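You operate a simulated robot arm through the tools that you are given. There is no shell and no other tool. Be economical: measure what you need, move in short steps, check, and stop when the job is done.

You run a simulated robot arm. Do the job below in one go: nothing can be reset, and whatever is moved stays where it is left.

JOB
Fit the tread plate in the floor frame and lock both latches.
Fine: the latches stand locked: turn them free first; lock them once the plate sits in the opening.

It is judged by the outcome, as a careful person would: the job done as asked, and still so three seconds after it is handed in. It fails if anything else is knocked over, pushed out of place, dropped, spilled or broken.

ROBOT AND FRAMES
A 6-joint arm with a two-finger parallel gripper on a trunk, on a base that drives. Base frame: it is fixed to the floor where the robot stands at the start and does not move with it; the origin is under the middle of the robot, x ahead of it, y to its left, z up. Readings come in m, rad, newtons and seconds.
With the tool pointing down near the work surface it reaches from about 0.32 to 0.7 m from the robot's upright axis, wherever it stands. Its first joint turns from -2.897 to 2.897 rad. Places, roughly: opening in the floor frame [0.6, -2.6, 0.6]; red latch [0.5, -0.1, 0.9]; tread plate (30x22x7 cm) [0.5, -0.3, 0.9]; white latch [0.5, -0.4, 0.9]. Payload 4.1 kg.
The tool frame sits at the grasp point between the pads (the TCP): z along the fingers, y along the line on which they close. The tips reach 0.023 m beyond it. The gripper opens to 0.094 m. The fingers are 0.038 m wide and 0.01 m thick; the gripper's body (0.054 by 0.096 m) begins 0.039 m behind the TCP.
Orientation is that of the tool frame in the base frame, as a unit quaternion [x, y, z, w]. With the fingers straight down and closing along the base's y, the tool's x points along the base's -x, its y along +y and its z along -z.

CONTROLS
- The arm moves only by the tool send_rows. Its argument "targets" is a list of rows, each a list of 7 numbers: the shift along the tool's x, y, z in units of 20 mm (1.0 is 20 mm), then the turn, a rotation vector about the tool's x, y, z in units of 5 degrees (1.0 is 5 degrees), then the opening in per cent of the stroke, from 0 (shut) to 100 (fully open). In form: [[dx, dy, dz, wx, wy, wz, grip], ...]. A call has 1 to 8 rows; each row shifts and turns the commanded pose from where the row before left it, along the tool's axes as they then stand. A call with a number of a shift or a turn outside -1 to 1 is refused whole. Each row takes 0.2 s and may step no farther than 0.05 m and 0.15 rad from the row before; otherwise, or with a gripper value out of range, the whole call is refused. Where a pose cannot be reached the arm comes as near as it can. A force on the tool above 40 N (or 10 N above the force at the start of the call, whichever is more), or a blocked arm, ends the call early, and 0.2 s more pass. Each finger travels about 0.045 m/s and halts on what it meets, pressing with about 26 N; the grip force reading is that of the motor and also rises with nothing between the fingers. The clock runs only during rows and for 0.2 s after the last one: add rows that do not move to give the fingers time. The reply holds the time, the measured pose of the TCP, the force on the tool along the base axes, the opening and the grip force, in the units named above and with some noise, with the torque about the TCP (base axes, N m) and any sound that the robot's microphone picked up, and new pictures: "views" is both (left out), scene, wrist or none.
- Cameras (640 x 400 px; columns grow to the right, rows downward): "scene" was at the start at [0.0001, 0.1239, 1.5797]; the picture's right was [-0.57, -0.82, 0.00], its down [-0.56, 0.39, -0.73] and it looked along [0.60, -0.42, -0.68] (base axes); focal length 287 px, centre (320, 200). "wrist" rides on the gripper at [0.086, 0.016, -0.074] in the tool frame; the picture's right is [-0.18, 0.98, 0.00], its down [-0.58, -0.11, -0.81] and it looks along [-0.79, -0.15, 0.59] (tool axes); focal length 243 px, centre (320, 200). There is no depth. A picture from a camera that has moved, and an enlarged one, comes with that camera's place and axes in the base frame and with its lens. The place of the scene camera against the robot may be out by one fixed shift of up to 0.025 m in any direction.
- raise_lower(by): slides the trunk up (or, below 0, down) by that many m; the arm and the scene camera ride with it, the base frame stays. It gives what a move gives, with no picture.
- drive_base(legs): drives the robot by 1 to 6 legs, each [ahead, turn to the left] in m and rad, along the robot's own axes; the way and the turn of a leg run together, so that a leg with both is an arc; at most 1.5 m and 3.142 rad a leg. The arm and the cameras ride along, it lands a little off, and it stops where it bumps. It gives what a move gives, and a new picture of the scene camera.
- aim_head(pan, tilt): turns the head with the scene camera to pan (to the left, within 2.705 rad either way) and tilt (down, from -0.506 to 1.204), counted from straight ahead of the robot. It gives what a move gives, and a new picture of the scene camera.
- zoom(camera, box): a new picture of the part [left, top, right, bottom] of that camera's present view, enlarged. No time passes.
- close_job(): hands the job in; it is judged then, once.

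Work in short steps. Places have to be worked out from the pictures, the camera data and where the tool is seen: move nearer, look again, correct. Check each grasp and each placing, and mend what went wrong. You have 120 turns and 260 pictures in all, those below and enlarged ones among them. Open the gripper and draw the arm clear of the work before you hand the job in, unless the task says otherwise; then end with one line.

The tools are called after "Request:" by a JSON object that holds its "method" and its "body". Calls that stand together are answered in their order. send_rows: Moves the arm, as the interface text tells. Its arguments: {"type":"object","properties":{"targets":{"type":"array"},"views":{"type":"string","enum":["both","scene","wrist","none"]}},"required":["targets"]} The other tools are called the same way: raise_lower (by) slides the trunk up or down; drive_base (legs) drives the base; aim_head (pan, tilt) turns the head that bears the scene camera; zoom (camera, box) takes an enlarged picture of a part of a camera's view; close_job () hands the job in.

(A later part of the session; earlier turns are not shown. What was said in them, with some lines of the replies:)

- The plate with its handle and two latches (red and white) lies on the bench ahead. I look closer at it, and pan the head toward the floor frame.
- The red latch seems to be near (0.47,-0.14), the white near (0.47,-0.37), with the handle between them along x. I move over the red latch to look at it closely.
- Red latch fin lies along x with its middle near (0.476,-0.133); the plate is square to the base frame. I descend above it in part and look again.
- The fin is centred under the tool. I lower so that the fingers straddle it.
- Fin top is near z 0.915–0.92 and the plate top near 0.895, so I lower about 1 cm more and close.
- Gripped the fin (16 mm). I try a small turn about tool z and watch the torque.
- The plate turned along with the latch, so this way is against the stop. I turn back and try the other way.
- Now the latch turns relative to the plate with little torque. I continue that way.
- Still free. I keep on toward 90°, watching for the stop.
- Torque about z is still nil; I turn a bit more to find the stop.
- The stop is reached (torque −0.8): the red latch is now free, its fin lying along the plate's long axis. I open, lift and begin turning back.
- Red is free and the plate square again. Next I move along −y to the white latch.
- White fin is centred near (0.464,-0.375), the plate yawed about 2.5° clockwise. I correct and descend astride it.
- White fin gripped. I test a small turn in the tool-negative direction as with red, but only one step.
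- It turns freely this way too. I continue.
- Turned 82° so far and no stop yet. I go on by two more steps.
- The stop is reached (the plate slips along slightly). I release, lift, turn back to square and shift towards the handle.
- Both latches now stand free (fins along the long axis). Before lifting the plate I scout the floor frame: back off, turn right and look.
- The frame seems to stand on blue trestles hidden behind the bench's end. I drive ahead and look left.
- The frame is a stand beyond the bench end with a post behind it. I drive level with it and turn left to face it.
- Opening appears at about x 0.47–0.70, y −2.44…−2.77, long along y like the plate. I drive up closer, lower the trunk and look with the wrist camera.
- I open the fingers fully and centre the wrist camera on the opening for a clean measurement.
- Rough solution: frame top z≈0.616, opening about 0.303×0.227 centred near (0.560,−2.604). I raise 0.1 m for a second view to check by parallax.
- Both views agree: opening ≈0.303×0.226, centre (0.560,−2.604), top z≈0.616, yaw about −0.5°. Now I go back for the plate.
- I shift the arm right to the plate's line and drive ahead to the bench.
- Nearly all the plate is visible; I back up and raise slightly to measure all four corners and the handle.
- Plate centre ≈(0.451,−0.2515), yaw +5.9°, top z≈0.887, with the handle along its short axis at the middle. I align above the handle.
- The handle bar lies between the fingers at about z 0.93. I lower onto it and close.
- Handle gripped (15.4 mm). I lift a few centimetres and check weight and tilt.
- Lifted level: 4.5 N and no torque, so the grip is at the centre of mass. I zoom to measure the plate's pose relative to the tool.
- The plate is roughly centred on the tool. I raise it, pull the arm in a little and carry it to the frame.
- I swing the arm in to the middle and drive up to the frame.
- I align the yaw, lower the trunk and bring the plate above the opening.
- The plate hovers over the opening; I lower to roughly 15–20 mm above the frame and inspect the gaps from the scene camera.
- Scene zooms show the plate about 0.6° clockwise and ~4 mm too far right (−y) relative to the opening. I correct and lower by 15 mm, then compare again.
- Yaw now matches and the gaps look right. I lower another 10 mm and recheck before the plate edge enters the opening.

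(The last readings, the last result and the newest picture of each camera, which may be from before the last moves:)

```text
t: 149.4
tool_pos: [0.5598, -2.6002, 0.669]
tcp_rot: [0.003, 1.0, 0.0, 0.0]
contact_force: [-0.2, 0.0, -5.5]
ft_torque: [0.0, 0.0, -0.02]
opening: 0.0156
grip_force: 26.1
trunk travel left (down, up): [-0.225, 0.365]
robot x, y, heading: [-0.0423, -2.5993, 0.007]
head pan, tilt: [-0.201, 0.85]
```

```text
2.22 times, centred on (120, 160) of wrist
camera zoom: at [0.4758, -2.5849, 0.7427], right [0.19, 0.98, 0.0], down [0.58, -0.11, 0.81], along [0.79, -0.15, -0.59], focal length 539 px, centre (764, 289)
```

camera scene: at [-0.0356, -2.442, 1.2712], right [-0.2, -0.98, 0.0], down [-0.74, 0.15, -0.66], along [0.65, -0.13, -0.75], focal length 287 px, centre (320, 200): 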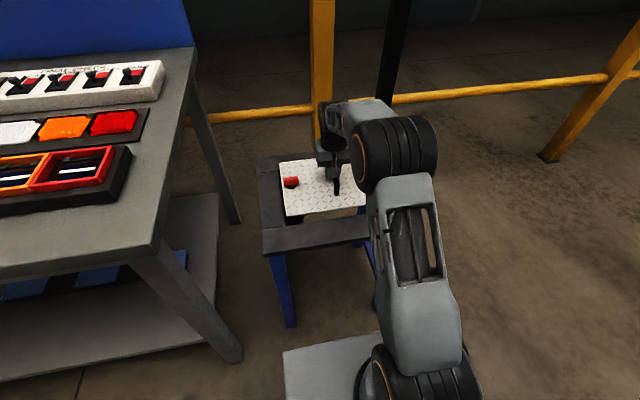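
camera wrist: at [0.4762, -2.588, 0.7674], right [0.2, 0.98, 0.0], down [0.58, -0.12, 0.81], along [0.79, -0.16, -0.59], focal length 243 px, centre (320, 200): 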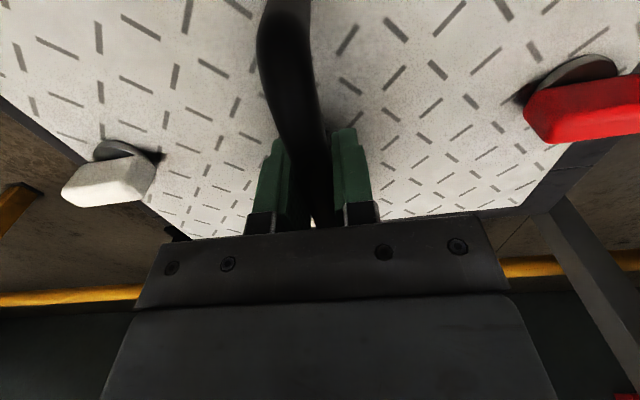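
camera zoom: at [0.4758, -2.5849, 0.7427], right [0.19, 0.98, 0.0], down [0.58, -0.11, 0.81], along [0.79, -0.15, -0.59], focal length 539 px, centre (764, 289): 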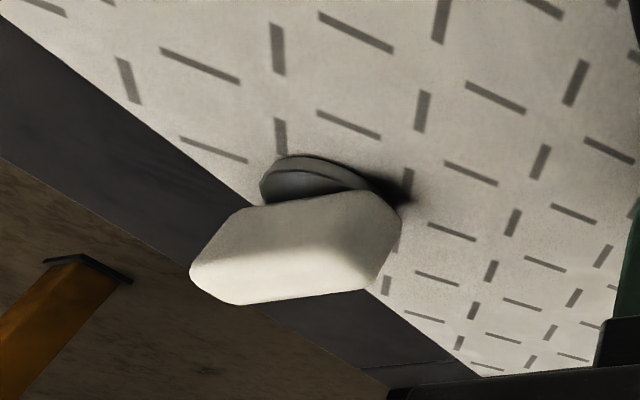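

Geometry predicts the plate is centred when flush at TCP z≈0.658. I lower gently in small steps, watching force.

Request:
{"method": "send_rows", "body": {"targets": [[0, 0, 0.2, 0, 0, 0, 0], [0, 0, 0.2, 0, 0, 0, 0], [0, 0, 0, 0, 0, 0, 0]], "views": "none"}}

Request:
{"method": "zoom", "body": {"camera": "scene", "box": [255, 145, 385, 245]}}

```text
t: 150.2
tool_pos: [0.5599, -2.6018, 0.6603]
tcp_rot: [0.003, 1.0, 0.0, -0.001]
contact_force: [0.3, -0.6, -5.6]
ft_torque: [-0.01, -0.01, 0.02]
opening: 0.0155
grip_force: 25.4
trunk travel left (down, up): [-0.225, 0.365]
robot x, y, heading: [-0.044, -2.6005, 0.0]
head pan, tilt: [-0.201, 0.85]
```

```text
4.00 times, centred on (320, 195) of scene
camera zoom: at [-0.0356, -2.442, 1.2712], right [-0.2, -0.98, 0.0], down [-0.74, 0.15, -0.66], along [0.65, -0.13, -0.75], focal length 1149 px, centre (320, 220)
```

zoom: 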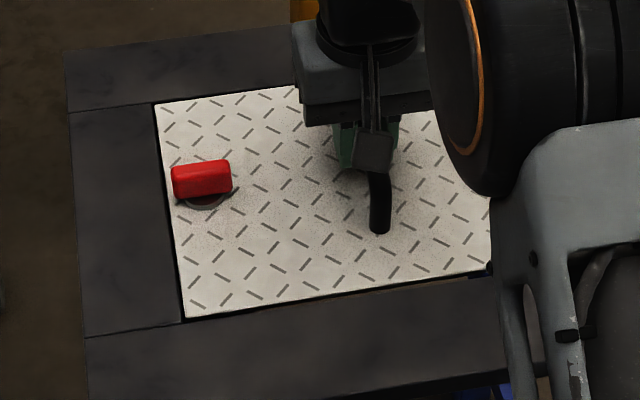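

No contact yet and the plate looks nearly flush and centred. I keep lowering in small steps.

Request:
{"method": "send_rows", "body": {"targets": [[0, 0, 0.15, 0, 0, 0, 0], [0, 0, 0.15, 0, 0, 0, 0], [0, 0, 0, 0, 0, 0, 0]], "views": "none"}}

Request:
{"method": "zoom", "body": {"camera": "scene", "box": [255, 145, 385, 245]}}

```text
t: 151.1
tool_pos: [0.5606, -2.6018, 0.657]
tcp_rot: [0.003, 1.0, 0.0, 0.002]
contact_force: [-3.1, 1.8, 17.0]
ft_torque: [-0.01, 0.45, -0.03]
opening: 0.0155
grip_force: 25.9
trunk travel left (down, up): [-0.225, 0.365]
robot x, y, heading: [-0.0415, -2.5995, 0.001]
head pan, tilt: [-0.201, 0.85]
```

```text
4.00 times, centred on (320, 195) of scene
camera zoom: at [-0.0375, -2.4419, 1.2715], right [-0.2, -0.98, 0.0], down [-0.74, 0.15, -0.66], along [0.65, -0.13, -0.75], focal length 1149 px, centre (320, 220)
```

zoom: 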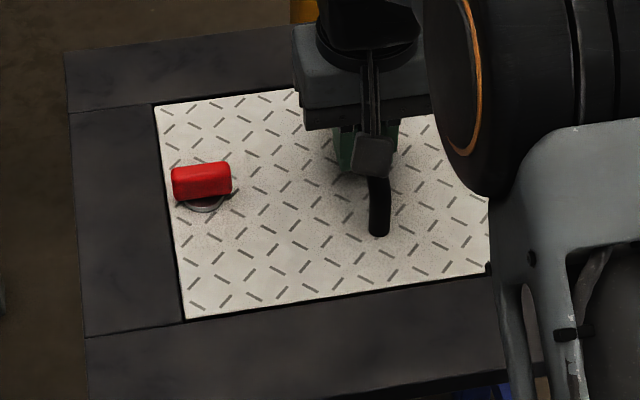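

Request:
{"method": "zoom", "body": {"camera": "scene", "box": [255, 145, 335, 195]}}

Request:
{"method": "zoom", "body": {"camera": "scene", "box": [280, 190, 390, 250]}}

Request:
{"method": "zoom", "body": {"camera": "wrist", "box": [0, 50, 640, 250]}}

```text
8.00 times, centred on (295, 170) of scene
camera zoom: at [-0.0375, -2.4419, 1.2715], right [-0.2, -0.98, 0.0], down [-0.74, 0.15, -0.66], along [0.65, -0.13, -0.75], focal length 2298 px, centre (520, 440)
```

zoom: 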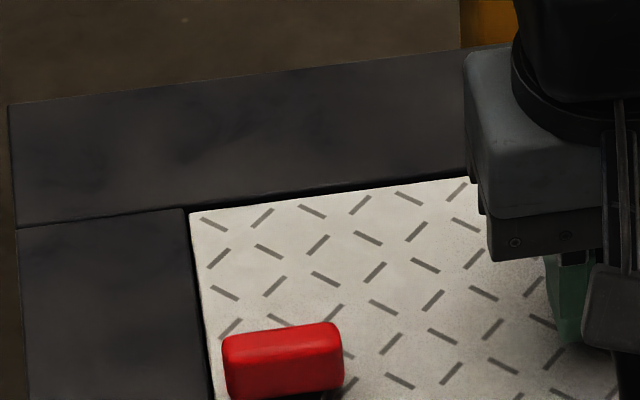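

```text
5.82 times, centred on (335, 220) of scene
camera zoom: at [-0.0375, -2.4419, 1.2715], right [-0.2, -0.98, 0.0], down [-0.74, 0.15, -0.66], along [0.65, -0.13, -0.75], focal length 1672 px, centre (233, 84)
```

zoom: 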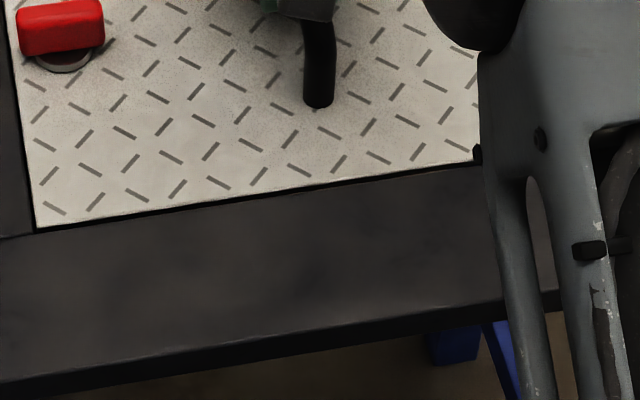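

```text
1.00 times, centred on (320, 150) of wrist (not enlarged: the box is as wide or as high as the picture)
camera zoom: at [0.4751, -2.585, 0.7309], right [0.19, 0.98, 0.0], down [0.58, -0.11, 0.81], along [0.79, -0.15, -0.59], focal length 243 px, centre (320, 250)
```

zoom: 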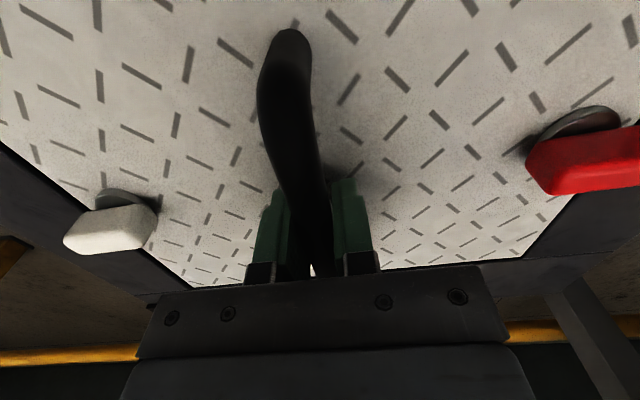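

Dark gaps show at the far, left and near edges: the plate sits in the opening with 17 N of support. I release and lift off.

Request:
{"method": "send_rows", "body": {"targets": [[0, 0, 0, 0, 0, 0, 30], [0, 0, 0, 0, 0, 0, 60], [0, 0, 0, 0, 0, 0, 60], [0, 0, -1, 0, 0, 0, 60], [0, 0, -1, 0, 0, 0, 60], [0, 0, -1, 0, 0, 0, 60], [0.8, 0, -1, 0, 0, 0, 60], [0.8, 0, -1, 0, 0, 0, 100]], "views": "both"}}

Request:
{"method": "zoom", "body": {"camera": "scene", "box": [250, 140, 390, 250]}}

```text
t: 152.8
tool_pos: [0.5295, -2.602, 0.7558]
tcp_rot: [0.002, 1.0, 0.0, -0.001]
contact_force: [0.6, 0.1, 0.4]
ft_torque: [-0.02, 0.05, 0.02]
opening: 0.0915
grip_force: 0.0
trunk travel left (down, up): [-0.225, 0.365]
robot x, y, heading: [-0.0435, -2.6028, 0.002]
head pan, tilt: [-0.201, 0.85]
camera scene: at [-0.0358, -2.442, 1.2712], right [-0.2, -0.98, 0.0], down [-0.74, 0.15, -0.66], along [0.65, -0.13, -0.75], focal length 287 px, centre (320, 200)
camera wrist: at [0.444, -2.5858, 0.8293], right [0.19, 0.98, 0.0], down [0.58, -0.11, 0.81], along [0.79, -0.15, -0.59], focal length 243 px, centre (320, 200)
```

scene: 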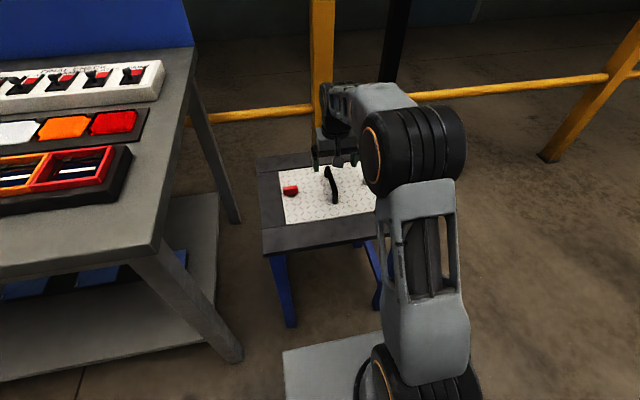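
wrist: 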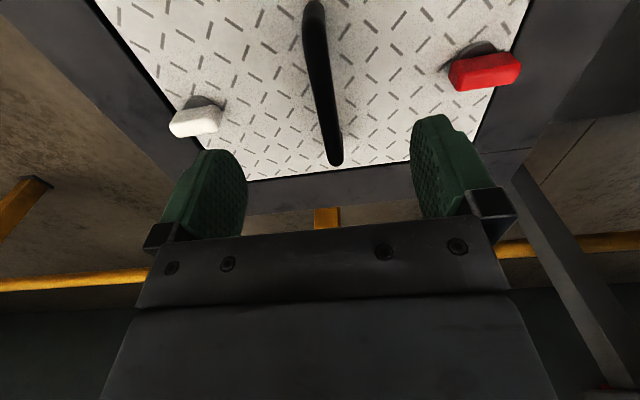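

```text
3.64 times, centred on (320, 195) of scene
camera zoom: at [-0.0358, -2.442, 1.2712], right [-0.2, -0.98, 0.0], down [-0.74, 0.15, -0.66], along [0.65, -0.13, -0.75], focal length 1045 px, centre (320, 218)
```

zoom: 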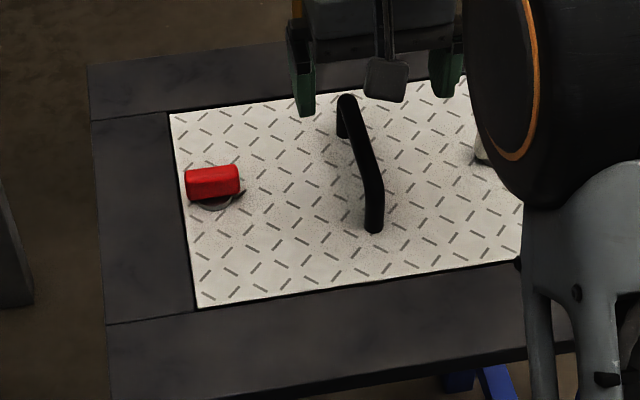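

The plate sits flush. Pivots: red ≈(0.554,−2.479), white ≈(0.557,−2.722). I move over the red latch, and turn the tool −90° so that the fingers can take the fin.

Request:
{"method": "send_rows", "body": {"targets": [[-0.6, 1, 0, 0, 0, -1, 80], [-0.6, 1, 0, 0, 0, 0, 60], [0, 1, 0, 0, 0, 0, 60], [0, 1, 0, 0, 0, 0, 60], [0, 1, 0, 0, 0, 0, 60], [0, 1, 0, 0, 0, 0, 60], [0, 0, 0, 0, 0, -1, 60], [0, 0, 0, 0, 0, -1, 60]], "views": "none"}}

Request:
{"method": "send_rows", "body": {"targets": [[0, 0, 0, 0, 0, -1, 60], [0, 0, 0, 0, 0, -1, 60], [0, 0, 0, 0, 0, -1, 60], [0, 0, 0, 0, 0, -1, 60], [0, 0, 0, 0, 0, -1, 60], [0, 0, 0, 0, 0, -1, 60], [0, 0, 0, 0, 0, -1, 60], [0, 0, 0, 0, 0, -1, 60]], "views": "none"}}

Request:
{"method": "send_rows", "body": {"targets": [[0, 0, 0, 0, 0, -1, 60], [0, 0, 0, 0, 0, -1, 60], [0, 0, 0, 0, 0, -1, 60], [0, 0, 0, 0, 0, -1, 60], [0, 0, 0, 0, 0, -1, 60], [0, 0, 0, 0, 0, -1, 60], [0, 0, 0, 0, 0, -1, 60], [0, 0, 0, 0, 0, 0, 60]], "views": "wrist"}}

```text
t: 154.7
tool_pos: [0.5446, -2.4804, 0.7558]
tcp_rot: [-0.129, 0.992, 0.001, 0.001]
contact_force: [0.8, 0.5, 0.6]
ft_torque: [0.0, 0.01, -0.01]
opening: 0.0564
grip_force: 0.0
trunk travel left (down, up): [-0.225, 0.365]
robot x, y, heading: [-0.0445, -2.5978, 0.003]
head pan, tilt: [-0.201, 0.85]
```

```text
t: 156.4
tool_pos: [0.544, -2.4796, 0.7549]
tcp_rot: [-0.46, 0.888, -0.001, -0.001]
contact_force: [0.7, -0.4, 0.4]
ft_torque: [-0.01, -0.02, 0.0]
opening: 0.0564
grip_force: 0.1
trunk travel left (down, up): [-0.225, 0.365]
robot x, y, heading: [-0.0459, -2.6016, 0.001]
head pan, tilt: [-0.201, 0.85]
```

```text
t: 158.2
tool_pos: [0.5452, -2.4791, 0.7543]
tcp_rot: [-0.706, 0.708, 0.001, 0.0]
contact_force: [0.4, 0.3, -0.1]
ft_torque: [-0.01, 0.02, -0.03]
opening: 0.0564
grip_force: 0.1
trunk travel left (down, up): [-0.225, 0.365]
robot x, y, heading: [-0.0411, -2.6024, 0.006]
head pan, tilt: [-0.201, 0.85]
camera wrist: at [0.5293, -2.5671, 0.8288], right [-0.98, 0.19, 0.0], down [0.11, 0.58, 0.81], along [0.15, 0.79, -0.59], focal length 243 px, centre (320, 200)
```

wrist: 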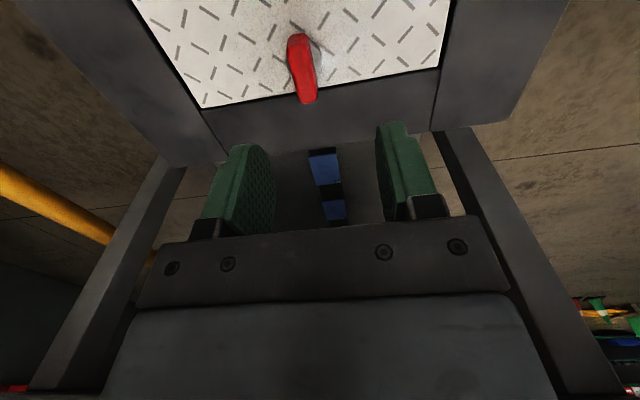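

Fin centre lies about 11 mm farther in x. I correct and descend astride it.

Request:
{"method": "send_rows", "body": {"targets": [[0, -0.55, 1, 0, 0, 0, 60], [0, 0, 1, 0, 0, 0, 60], [0, 0, 1, 0, 0, 0, 60], [0, 0, 1, 0, 0, 0, 60], [0, 0, 0.5, 0, 0, 0, 60]], "views": "wrist"}}

```text
t: 159.4
tool_pos: [0.5556, -2.4803, 0.6644]
tcp_rot: [-0.706, 0.709, 0.001, 0.0]
contact_force: [-0.2, 0.0, 0.1]
ft_torque: [0.0, 0.03, -0.01]
opening: 0.0565
grip_force: 0.0
trunk travel left (down, up): [-0.225, 0.365]
robot x, y, heading: [-0.0482, -2.6017, 0.003]
head pan, tilt: [-0.201, 0.85]
camera wrist: at [0.5405, -2.5669, 0.7387], right [-0.98, 0.19, 0.0], down [0.11, 0.58, 0.81], along [0.15, 0.79, -0.59], focal length 243 px, centre (320, 200)
```

wrist: 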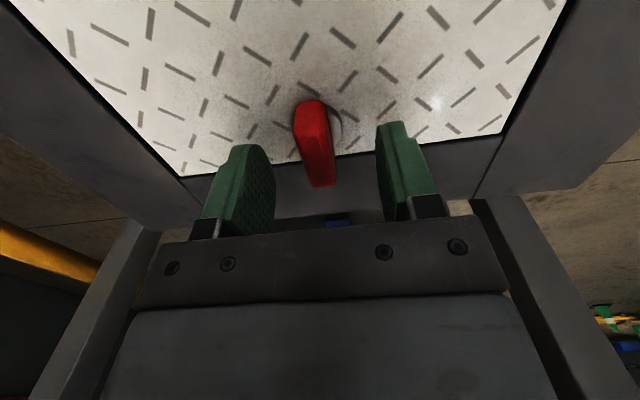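

Request:
{"method": "send_rows", "body": {"targets": [[0, -0.12, 0.62, 0, 0, 0, 60], [0, 0, 0, 0, 0, 0, 30], [0, 0, 0, 0, 0, 0, 0], [0, 0, 0, 0, 0, 0, 0], [0, 0, 0, 0, 0, 0, 0], [0, 0, 0, 0, 0, 0, 0]], "views": "wrist"}}

```text
t: 160.8
tool_pos: [0.558, -2.4805, 0.6516]
tcp_rot: [-0.705, 0.709, -0.001, 0.001]
contact_force: [-1.1, -0.4, -0.2]
ft_torque: [0.09, -0.04, -0.07]
opening: 0.0159
grip_force: 26.3
trunk travel left (down, up): [-0.225, 0.365]
robot x, y, heading: [-0.0392, -2.6014, 0.001]
head pan, tilt: [-0.201, 0.85]
camera wrist: at [0.5427, -2.567, 0.7263], right [-0.98, 0.19, 0.0], down [0.11, 0.58, 0.81], along [0.15, 0.79, -0.59], focal length 243 px, centre (320, 200)
```

wrist: 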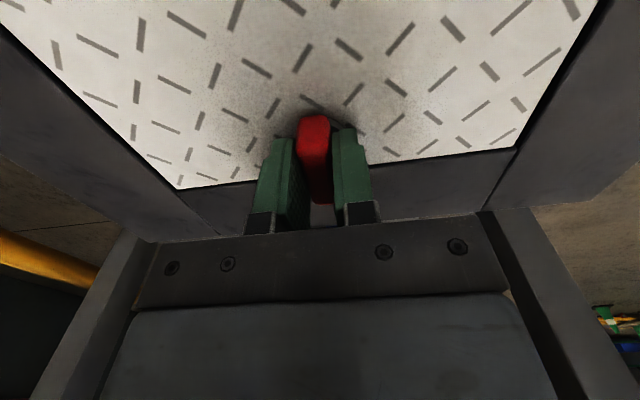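

Fin gripped (15.9 mm). I turn it back (+z of the tool) toward locked, watching the torque.

Request:
{"method": "send_rows", "body": {"targets": [[0, 0, 0, 0, 0, 1, 0], [0, 0, 0, 0, 0, 1, 0], [0, 0, 0, 0, 0, 1, 0], [0, 0, 0, 0, 0, 1, 0], [0, 0, 0, 0, 0, 1, 0], [0, 0, 0, 0, 0, 1, 0], [0, 0, 0, 0, 0, 1, 0], [0, 0, 0, 0, 0, 1, 0]], "views": "wrist"}}

```text
t: 162.7
tool_pos: [0.5589, -2.4796, 0.6521]
tcp_rot: [-0.42, 0.908, 0.001, 0.001]
contact_force: [-0.2, 0.2, 0.0]
ft_torque: [0.22, -0.22, -0.01]
opening: 0.0159
grip_force: 25.6
trunk travel left (down, up): [-0.225, 0.365]
robot x, y, heading: [-0.0425, -2.6033, 0.001]
head pan, tilt: [-0.201, 0.85]
camera wrist: at [0.4912, -2.5362, 0.7264], right [-0.63, 0.78, 0.0], down [0.46, 0.37, 0.81], along [0.63, 0.51, -0.59], focal length 243 px, centre (320, 200)
```

wrist: 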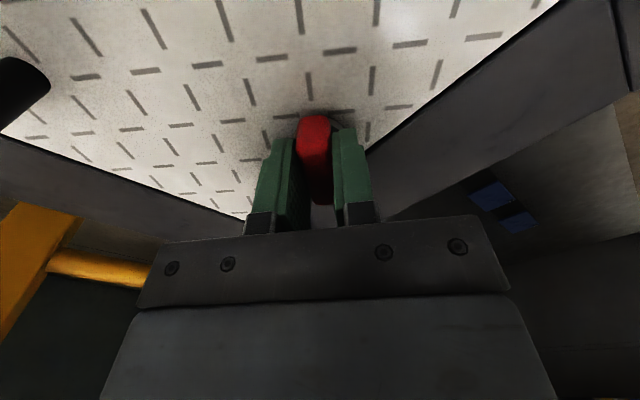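

It turns freely. I continue to 80°.

Request:
{"method": "send_rows", "body": {"targets": [[0, 0, 0, 0, 0, 1, 0], [0, 0, 0, 0, 0, 1, 0], [0, 0, 0, 0, 0, 1, 0], [0, 0, 0, 0, 0, 1, 0], [0, 0, 0, 0, 0, 1, 0], [0, 0, 0, 0, 0, 1, 0], [0, 0, 0, 0, 0, 1, 0], [0, 0, 0, 0, 0, 1, 0]], "views": "none"}}

Request:
{"method": "send_rows", "body": {"targets": [[0, 0, 0, 0, 0, 1, 0], [0, 0, 0, 0, 0, 1, 0]], "views": "wrist"}}

```text
t: 164.4
tool_pos: [0.5587, -2.48, 0.6517]
tcp_rot: [-0.084, 0.996, 0.0, 0.0]
contact_force: [-0.2, 1.2, 0.6]
ft_torque: [-0.02, 0.0, 0.0]
opening: 0.0157
grip_force: 26.3
trunk travel left (down, up): [-0.225, 0.365]
robot x, y, heading: [-0.045, -2.5952, -0.002]
head pan, tilt: [-0.201, 0.85]
```

```text
t: 165.1
tool_pos: [0.5599, -2.48, 0.6519]
tcp_rot: [0.004, 1.0, 0.001, -0.001]
contact_force: [-0.4, 1.9, 0.1]
ft_torque: [-0.01, 0.33, 0.01]
opening: 0.0153
grip_force: 26.2
trunk travel left (down, up): [-0.225, 0.365]
robot x, y, heading: [-0.0473, -2.6017, 0.003]
head pan, tilt: [-0.201, 0.85]
camera wrist: at [0.4733, -2.464, 0.7264], right [0.19, 0.98, 0.0], down [0.58, -0.11, 0.81], along [0.79, -0.15, -0.59], focal length 243 px, centre (320, 200)
```

wrist: 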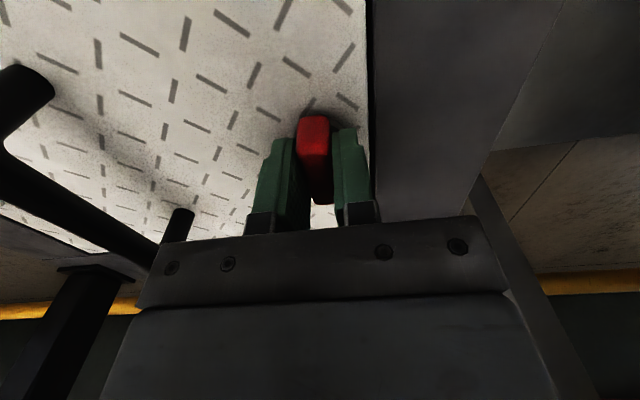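

No stop torque yet at about 90°. I turn a little further to feel the stop.

Request:
{"method": "send_rows", "body": {"targets": [[0, 0, 0, 0, 0, 0.7, 0], [0, 0, 0, 0, 0, 0, 0]], "views": "none"}}

```text
t: 165.7
tool_pos: [0.5592, -2.4813, 0.6519]
tcp_rot: [0.033, 0.999, 0.001, 0.001]
contact_force: [4.9, 0.1, -0.2]
ft_torque: [0.0, -0.24, 1.07]
opening: 0.0166
grip_force: 25.9
trunk travel left (down, up): [-0.225, 0.365]
robot x, y, heading: [-0.0449, -2.601, 0.001]
head pan, tilt: [-0.201, 0.85]
```

Torque 1.07 N·m: the red latch is hard against its locked stop. I release, lift and move over the white latch, turning the tool −90° again.

Request:
{"method": "send_rows", "body": {"targets": [[0, 0, 0, 0, 0, -0.4, 10], [0, 0, 0, 0, 0, 0, 40], [0, 0, 0, 0, 0, 0, 60], [0, 0, -1, 0, 0, 0, 60], [0, 0, -1, 0, 0, 0, 60], [0, 0, -1, 0, 0, 0, 60], [0, 0, -1, 0, 0, 0, 60], [0, 0, -1, 0, 0, -0.3, 60]], "views": "wrist"}}

Request:
{"method": "send_rows", "body": {"targets": [[0, -1, 0, 0, 0, 0, 60], [0, -1, 0, 0, 0, 0, 60], [0, -1, 0, 0, 0, 0, 60], [0, -1, 0, 0, 0, 0, 60], [0, -1, 0, 0, 0, 0, 60], [0, -1, 0, 0, 0, 0, 60], [0, -1, 0, 0, 0, 0, 60], [0, -1, 0, 0, 0, 0, 60]], "views": "none"}}

Request:
{"method": "send_rows", "body": {"targets": [[0, -1, 0, 0, 0, 0, 60], [0, -1, 0, 0, 0, 0, 60], [0, -1, 0, 0, 0, 0, 60], [0, -1, 0, 0, 0, 0, 60], [0, 0, 0, 0, 0, -1, 60], [0, 0, 0, 0, 0, -1, 60], [0, 0, 0, 0, 0, -1, 60], [0, 0, 0, 0, 0, -1, 60]], "views": "none"}}

Request:
{"method": "send_rows", "body": {"targets": [[0, 0, 0, 0, 0, -1, 60], [0, 0, 0, 0, 0, -1, 60], [0, 0, 0, 0, 0, -1, 60], [0, 0, 0, 0, 0, -1, 60], [0, 0, 0, 0, 0, -1, 60], [0, 0, 0, 0, 0, -1, 60], [0, 0, 0, 0, 0, -1, 60], [0, 0, 0, 0, 0, -1, 60]], "views": "none"}}

Request:
{"method": "send_rows", "body": {"targets": [[0, 0, 0, 0, 0, -1, 60], [0, 0, 0, 0, 0, -1, 60], [0, 0, 0, 0, 0, -1, 60], [0, 0, 0, 0, 0, -1, 60], [0, 0, 0, 0, 0, -1, 60], [0, 0, 0, 0, 0, -1, 60], [0, 0, 0, 0, 0, 0, 60]], "views": "both"}}

```text
t: 167.4
tool_pos: [0.5586, -2.4789, 0.7529]
tcp_rot: [0.002, 1.0, 0.0, 0.001]
contact_force: [0.5, 0.1, -0.4]
ft_torque: [-0.04, 0.01, -0.03]
opening: 0.0565
grip_force: 0.1
trunk travel left (down, up): [-0.225, 0.365]
robot x, y, heading: [-0.0457, -2.6008, 0.0]
head pan, tilt: [-0.201, 0.85]
camera wrist: at [0.4737, -2.4636, 0.8267], right [0.19, 0.98, 0.0], down [0.58, -0.11, 0.81], along [0.79, -0.15, -0.59], focal length 243 px, centre (320, 200)
```

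wrist: 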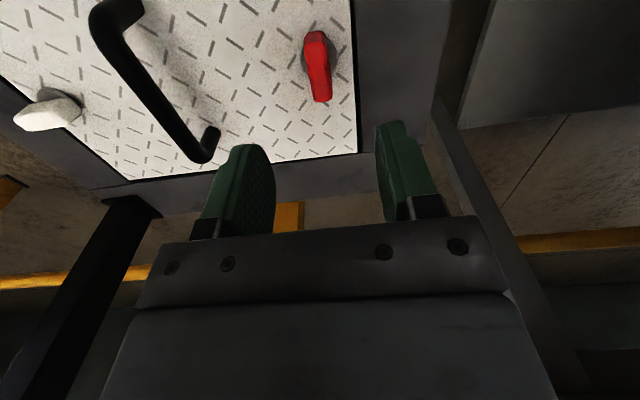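

```text
t: 169.2
tool_pos: [0.5584, -2.6401, 0.7535]
tcp_rot: [0.003, 1.0, 0.0, -0.001]
contact_force: [-0.5, 0.3, -0.7]
ft_torque: [0.0, -0.03, -0.01]
opening: 0.0566
grip_force: 0.0
trunk travel left (down, up): [-0.225, 0.365]
robot x, y, heading: [-0.0394, -2.6024, 0.0]
head pan, tilt: [-0.201, 0.85]
```

```text
t: 171.1
tool_pos: [0.5583, -2.7192, 0.7522]
tcp_rot: [-0.171, 0.985, 0.0, 0.0]
contact_force: [0.0, -0.2, 0.2]
ft_torque: [0.0, -0.01, -0.04]
opening: 0.0564
grip_force: 0.0
trunk travel left (down, up): [-0.225, 0.365]
robot x, y, heading: [-0.0441, -2.5999, 0.002]
head pan, tilt: [-0.201, 0.85]
```

```text
t: 172.8
tool_pos: [0.5571, -2.7201, 0.7539]
tcp_rot: [-0.499, 0.867, -0.001, 0.0]
contact_force: [-0.4, 0.0, 0.2]
ft_torque: [0.0, -0.02, 0.01]
opening: 0.0564
grip_force: 0.1
trunk travel left (down, up): [-0.225, 0.365]
robot x, y, heading: [-0.0415, -2.6031, -0.0]
head pan, tilt: [-0.201, 0.85]
```

```text
t: 174.4
tool_pos: [0.5579, -2.7206, 0.7527]
tcp_rot: [-0.706, 0.708, 0.0, 0.001]
contact_force: [0.3, 1.2, -0.6]
ft_torque: [-0.01, 0.01, -0.03]
opening: 0.0562
grip_force: 0.0
trunk travel left (down, up): [-0.225, 0.365]
robot x, y, heading: [-0.0448, -2.6035, 0.004]
head pan, tilt: [-0.201, 0.85]
camera scene: at [-0.0361, -2.442, 1.2712], right [-0.2, -0.98, 0.0], down [-0.74, 0.15, -0.66], along [0.65, -0.13, -0.75], focal length 287 px, centre (320, 200)
camera wrist: at [0.5415, -2.8073, 0.8264], right [-0.98, 0.19, 0.0], down [0.11, 0.58, 0.81], along [0.15, 0.79, -0.59], focal length 243 px, centre (320, 200)
```

scene: 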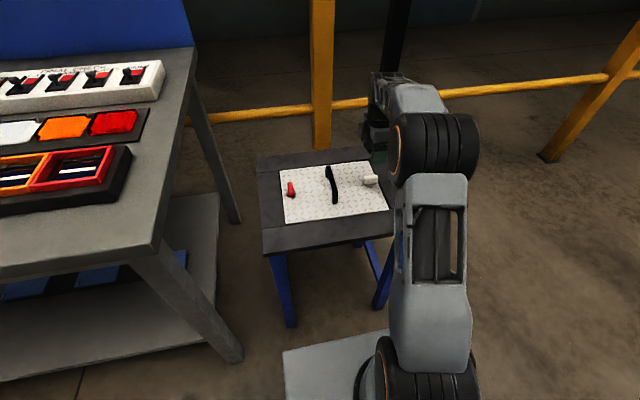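
wrist: 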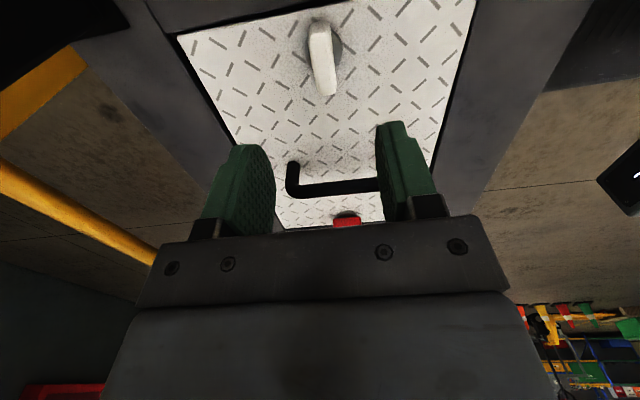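

Red now stands locked along the short axis. White is centred; I make a small correction and descend.

Request:
{"method": "send_rows", "body": {"targets": [[0.2, 0.1, 1, 0, 0, 0, 60], [0, 0, 1, 0, 0, 0, 60], [0, 0, 1, 0, 0, 0, 60], [0, 0, 1, 0, 0, 0, 60], [0, 0, 0.4, 0, 0, 0, 60]], "views": "wrist"}}

```text
t: 175.7
tool_pos: [0.5552, -2.7236, 0.6644]
tcp_rot: [-0.705, 0.709, 0.0, 0.0]
contact_force: [-0.7, 0.0, -0.1]
ft_torque: [0.02, 0.01, 0.01]
opening: 0.0564
grip_force: 0.1
trunk travel left (down, up): [-0.225, 0.365]
robot x, y, heading: [-0.0437, -2.5986, 0.002]
head pan, tilt: [-0.201, 0.85]
camera wrist: at [0.5398, -2.811, 0.7385], right [-0.98, 0.19, 0.0], down [0.11, 0.58, 0.81], along [0.15, 0.79, -0.59], focal length 243 px, centre (320, 200)
```

wrist: 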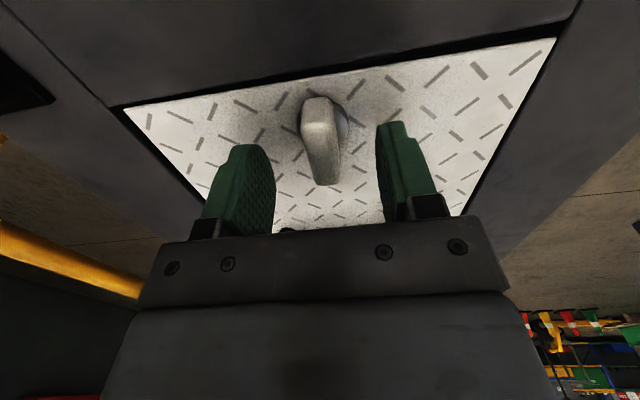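

Well centred. I lower the last 12 mm and close on the fin.

Request:
{"method": "send_rows", "body": {"targets": [[0, 0, 0.62, 0, 0, 0, 60], [0, 0, 0, 0, 0, 0, 30], [0, 0, 0, 0, 0, 0, 0], [0, 0, 0, 0, 0, 0, 0], [0, 0, 0, 0, 0, 0, 0], [0, 0, 0, 0, 0, 0, 0]], "views": "none"}}

Request:
{"method": "send_rows", "body": {"targets": [[0, 0, 0, 0, 0, 1, 0], [0, 0, 0, 0, 0, 1, 0], [0, 0, 0, 0, 0, 1, 0], [0, 0, 0, 0, 0, 1, 0], [0, 0, 0, 0, 0, 1, 0]], "views": "wrist"}}

```text
t: 177.1
tool_pos: [0.5549, -2.7238, 0.6522]
tcp_rot: [-0.705, 0.709, -0.001, 0.0]
contact_force: [0.9, -0.2, -0.3]
ft_torque: [0.16, -0.09, -0.37]
opening: 0.0158
grip_force: 26.0
trunk travel left (down, up): [-0.225, 0.365]
robot x, y, heading: [-0.0427, -2.5987, 0.004]
head pan, tilt: [-0.201, 0.85]
```

```text
t: 178.2
tool_pos: [0.554, -2.7235, 0.6529]
tcp_rot: [-0.534, 0.846, 0.001, 0.0]
contact_force: [-0.2, 0.3, 0.5]
ft_torque: [0.21, -0.18, -0.01]
opening: 0.016
grip_force: 25.9
trunk travel left (down, up): [-0.225, 0.365]
robot x, y, heading: [-0.0433, -2.6, -0.002]
head pan, tilt: [-0.201, 0.85]
camera wrist: at [0.5043, -2.7959, 0.7258], right [-0.81, 0.59, 0.0], down [0.35, 0.48, 0.81], along [0.47, 0.65, -0.59], focal length 243 px, centre (320, 200)
```

wrist: 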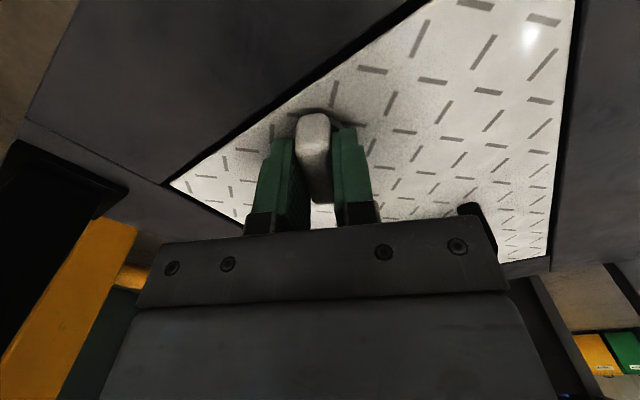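

It turns freely; I carry on to the locked stop.

Request:
{"method": "send_rows", "body": {"targets": [[0, 0, 0, 0, 0, 1, 0], [0, 0, 0, 0, 0, 1, 0], [0, 0, 0, 0, 0, 1, 0], [0, 0, 0, 0, 0, 1, 0], [0, 0, 0, 0, 0, 1, 0], [0, 0, 0, 0, 0, 1, 0], [0, 0, 0, 0, 0, 1, 0]], "views": "none"}}

Request:
{"method": "send_rows", "body": {"targets": [[0, 0, 0, 0, 0, 1, 0], [0, 0, 0, 0, 0, 1, 0], [0, 0, 0, 0, 0, 1, 0], [0, 0, 0, 0, 0, 1, 0], [0, 0, 0, 0, 0, 1, 0], [0, 0, 0, 0, 0, 1, 0]], "views": "wrist"}}

```text
t: 179.8
tool_pos: [0.555, -2.7244, 0.6529]
tcp_rot: [-0.255, 0.967, 0.0, -0.001]
contact_force: [-0.2, 0.7, 0.1]
ft_torque: [-0.06, -0.14, 0.0]
opening: 0.0158
grip_force: 26.3
trunk travel left (down, up): [-0.225, 0.365]
robot x, y, heading: [-0.0443, -2.5988, 0.003]
head pan, tilt: [-0.201, 0.85]
```

```text
t: 181.2
tool_pos: [0.555, -2.7227, 0.6512]
tcp_rot: [0.003, 1.0, 0.0, 0.0]
contact_force: [0.7, -0.8, 1.3]
ft_torque: [0.05, -0.28, -0.02]
opening: 0.0158
grip_force: 25.8
trunk travel left (down, up): [-0.225, 0.365]
robot x, y, heading: [-0.0449, -2.5984, -0.001]
head pan, tilt: [-0.201, 0.85]
camera wrist: at [0.4699, -2.7082, 0.7259], right [0.19, 0.98, 0.0], down [0.58, -0.11, 0.81], along [0.79, -0.15, -0.59], focal length 243 px, centre (320, 200)
```

wrist: 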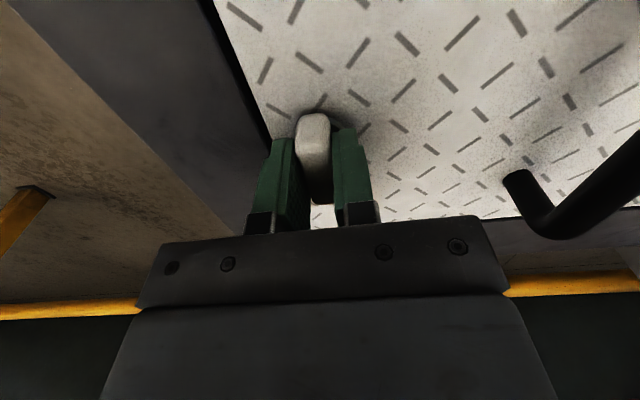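

Request:
{"method": "send_rows", "body": {"targets": [[0, 0, 0, 0, 0, 0.7, 0], [0, 0, 0, 0, 0, 0, 0]], "views": "none"}}

```text
t: 181.8
tool_pos: [0.5541, -2.7238, 0.6524]
tcp_rot: [0.033, 0.999, 0.0, -0.001]
contact_force: [-4.7, -1.1, 0.1]
ft_torque: [-0.05, -0.09, 1.12]
opening: 0.0164
grip_force: 25.7
trunk travel left (down, up): [-0.225, 0.365]
robot x, y, heading: [-0.0424, -2.6003, 0.007]
head pan, tilt: [-0.201, 0.85]
```

White is against its locked stop too (1.12 N·m). I release, lift and draw the arm back for a last look.

Request:
{"method": "send_rows", "body": {"targets": [[0, 0, 0, 0, 0, -0.4, 10], [0, 0, 0, 0, 0, 0, 40], [0, 0, 0, 0, 0, 0, 60], [0, 0, -1, 0, 0, 0, 60], [0, 0, -1, 0, 0, 0, 60], [0, 0, -1, 0, 0, 0, 60], [0, 0, -1, 0, 0, 0, 60], [0, 0, -1, 0, 0, 0, 60]], "views": "none"}}

Request:
{"method": "send_rows", "body": {"targets": [[1, 1, -1, 0, 0, 0, 100], [1, 1, -1, 0, 0, 0, 100], [1, 1, -1, 0, 0, 0, 100], [1, 1, -1, 0, 0, 0, 100], [1, 1, 0, 0, 0, 0, 100], [1, 1, 0, 0, 0, 0, 100], [1, 0, 0, 0, 0, 0, 100], [1, 0, 0, 0, 0, 0, 100]], "views": "both"}}

Request:
{"method": "zoom", "body": {"camera": "scene", "box": [240, 130, 410, 260]}}

```text
t: 183.7
tool_pos: [0.5566, -2.725, 0.7529]
tcp_rot: [0.016, 1.0, 0.0, -0.001]
contact_force: [-0.4, 0.0, 0.9]
ft_torque: [-0.01, -0.02, 0.02]
opening: 0.0563
grip_force: 0.0
trunk travel left (down, up): [-0.225, 0.365]
robot x, y, heading: [-0.044, -2.6028, 0.003]
head pan, tilt: [-0.201, 0.85]
```

```text
t: 185.4
tool_pos: [0.3981, -2.5997, 0.833]
tcp_rot: [0.015, 1.0, 0.0, 0.0]
contact_force: [0.2, -0.6, -0.6]
ft_torque: [0.0, 0.01, -0.01]
opening: 0.0942
grip_force: 0.0
trunk travel left (down, up): [-0.225, 0.365]
robot x, y, heading: [-0.0437, -2.6017, -0.004]
head pan, tilt: [-0.201, 0.85]
camera scene: at [-0.0359, -2.442, 1.2712], right [-0.2, -0.98, 0.0], down [-0.74, 0.15, -0.66], along [0.65, -0.13, -0.75], focal length 287 px, centre (320, 200)
camera wrist: at [0.3135, -2.581, 0.9064], right [0.21, 0.98, 0.0], down [0.58, -0.13, 0.81], along [0.79, -0.17, -0.59], focal length 243 px, centre (320, 200)
```

scene: 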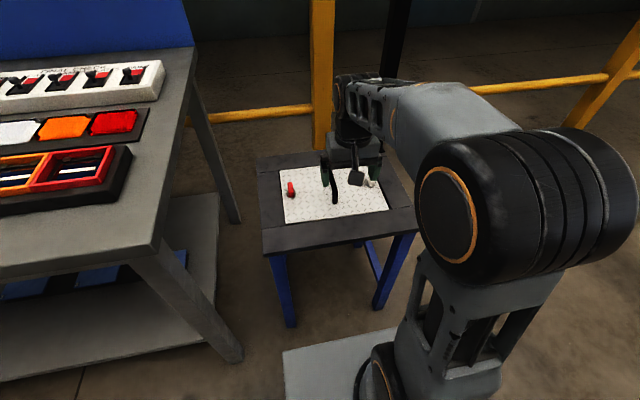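
wrist: 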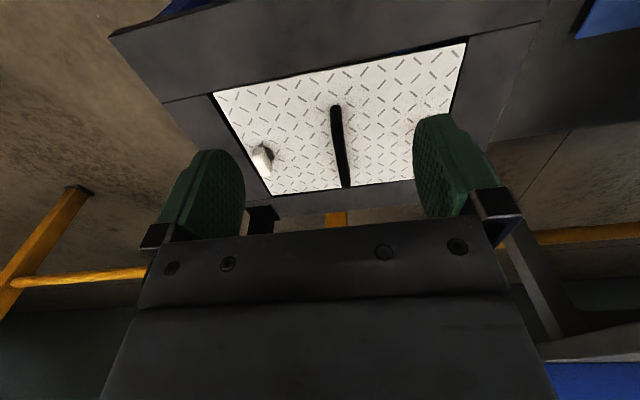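

```text
3.08 times, centred on (325, 195) of scene
camera zoom: at [-0.0359, -2.442, 1.2712], right [-0.2, -0.98, 0.0], down [-0.74, 0.15, -0.66], along [0.65, -0.13, -0.75], focal length 884 px, centre (305, 215)
```

zoom: 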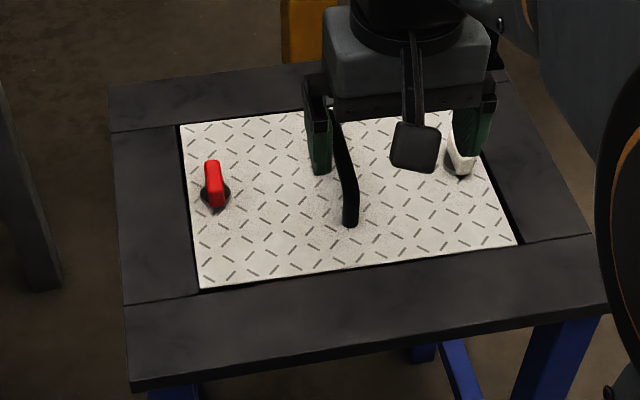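

The plate is flush and both latches appear locked. I raise the trunk to draw the arm clear and confirm the white latch.

Request:
{"method": "raise_lower", "body": {"by": 0.25}}

Request:
{"method": "zoom", "body": {"camera": "wrist", "box": [180, 0, 480, 190]}}

```text
t: 188.0
tool_pos: [0.3982, -2.5998, 1.0823]
tcp_rot: [0.016, 1.0, 0.0, 0.0]
contact_force: [-0.2, -0.2, -0.6]
ft_torque: [0.0, 0.01, -0.04]
opening: 0.0941
grip_force: 0.1
trunk travel left (down, up): [-0.475, 0.115]
robot x, y, heading: [-0.0451, -2.5997, 0.004]
head pan, tilt: [-0.201, 0.85]
```

```text
2.11 times, centred on (330, 95) of wrist
camera zoom: at [0.3136, -2.5811, 1.1565], right [0.21, 0.98, 0.0], down [0.58, -0.13, 0.81], along [0.79, -0.17, -0.59], focal length 511 px, centre (299, 421)
```

zoom: 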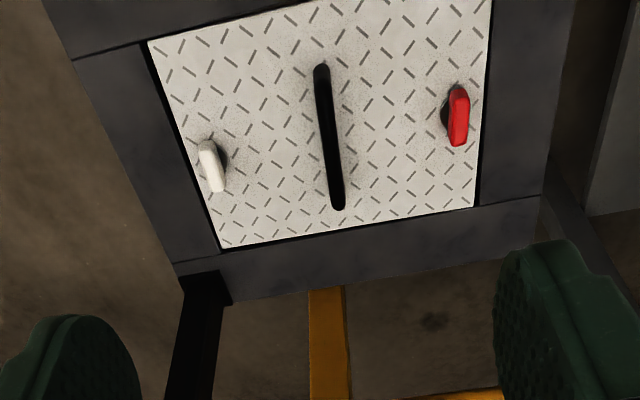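

The plate is seated square with an even gap all round, both latches stand locked and the arm is clear. I hand in.

Request:
{"method": "close_job", "body": {}}

```text
The job is handed in.
```

The tread plate sits flush in the floor frame, both latches are turned to their locked stops, and the arm is clear with the gripper open.
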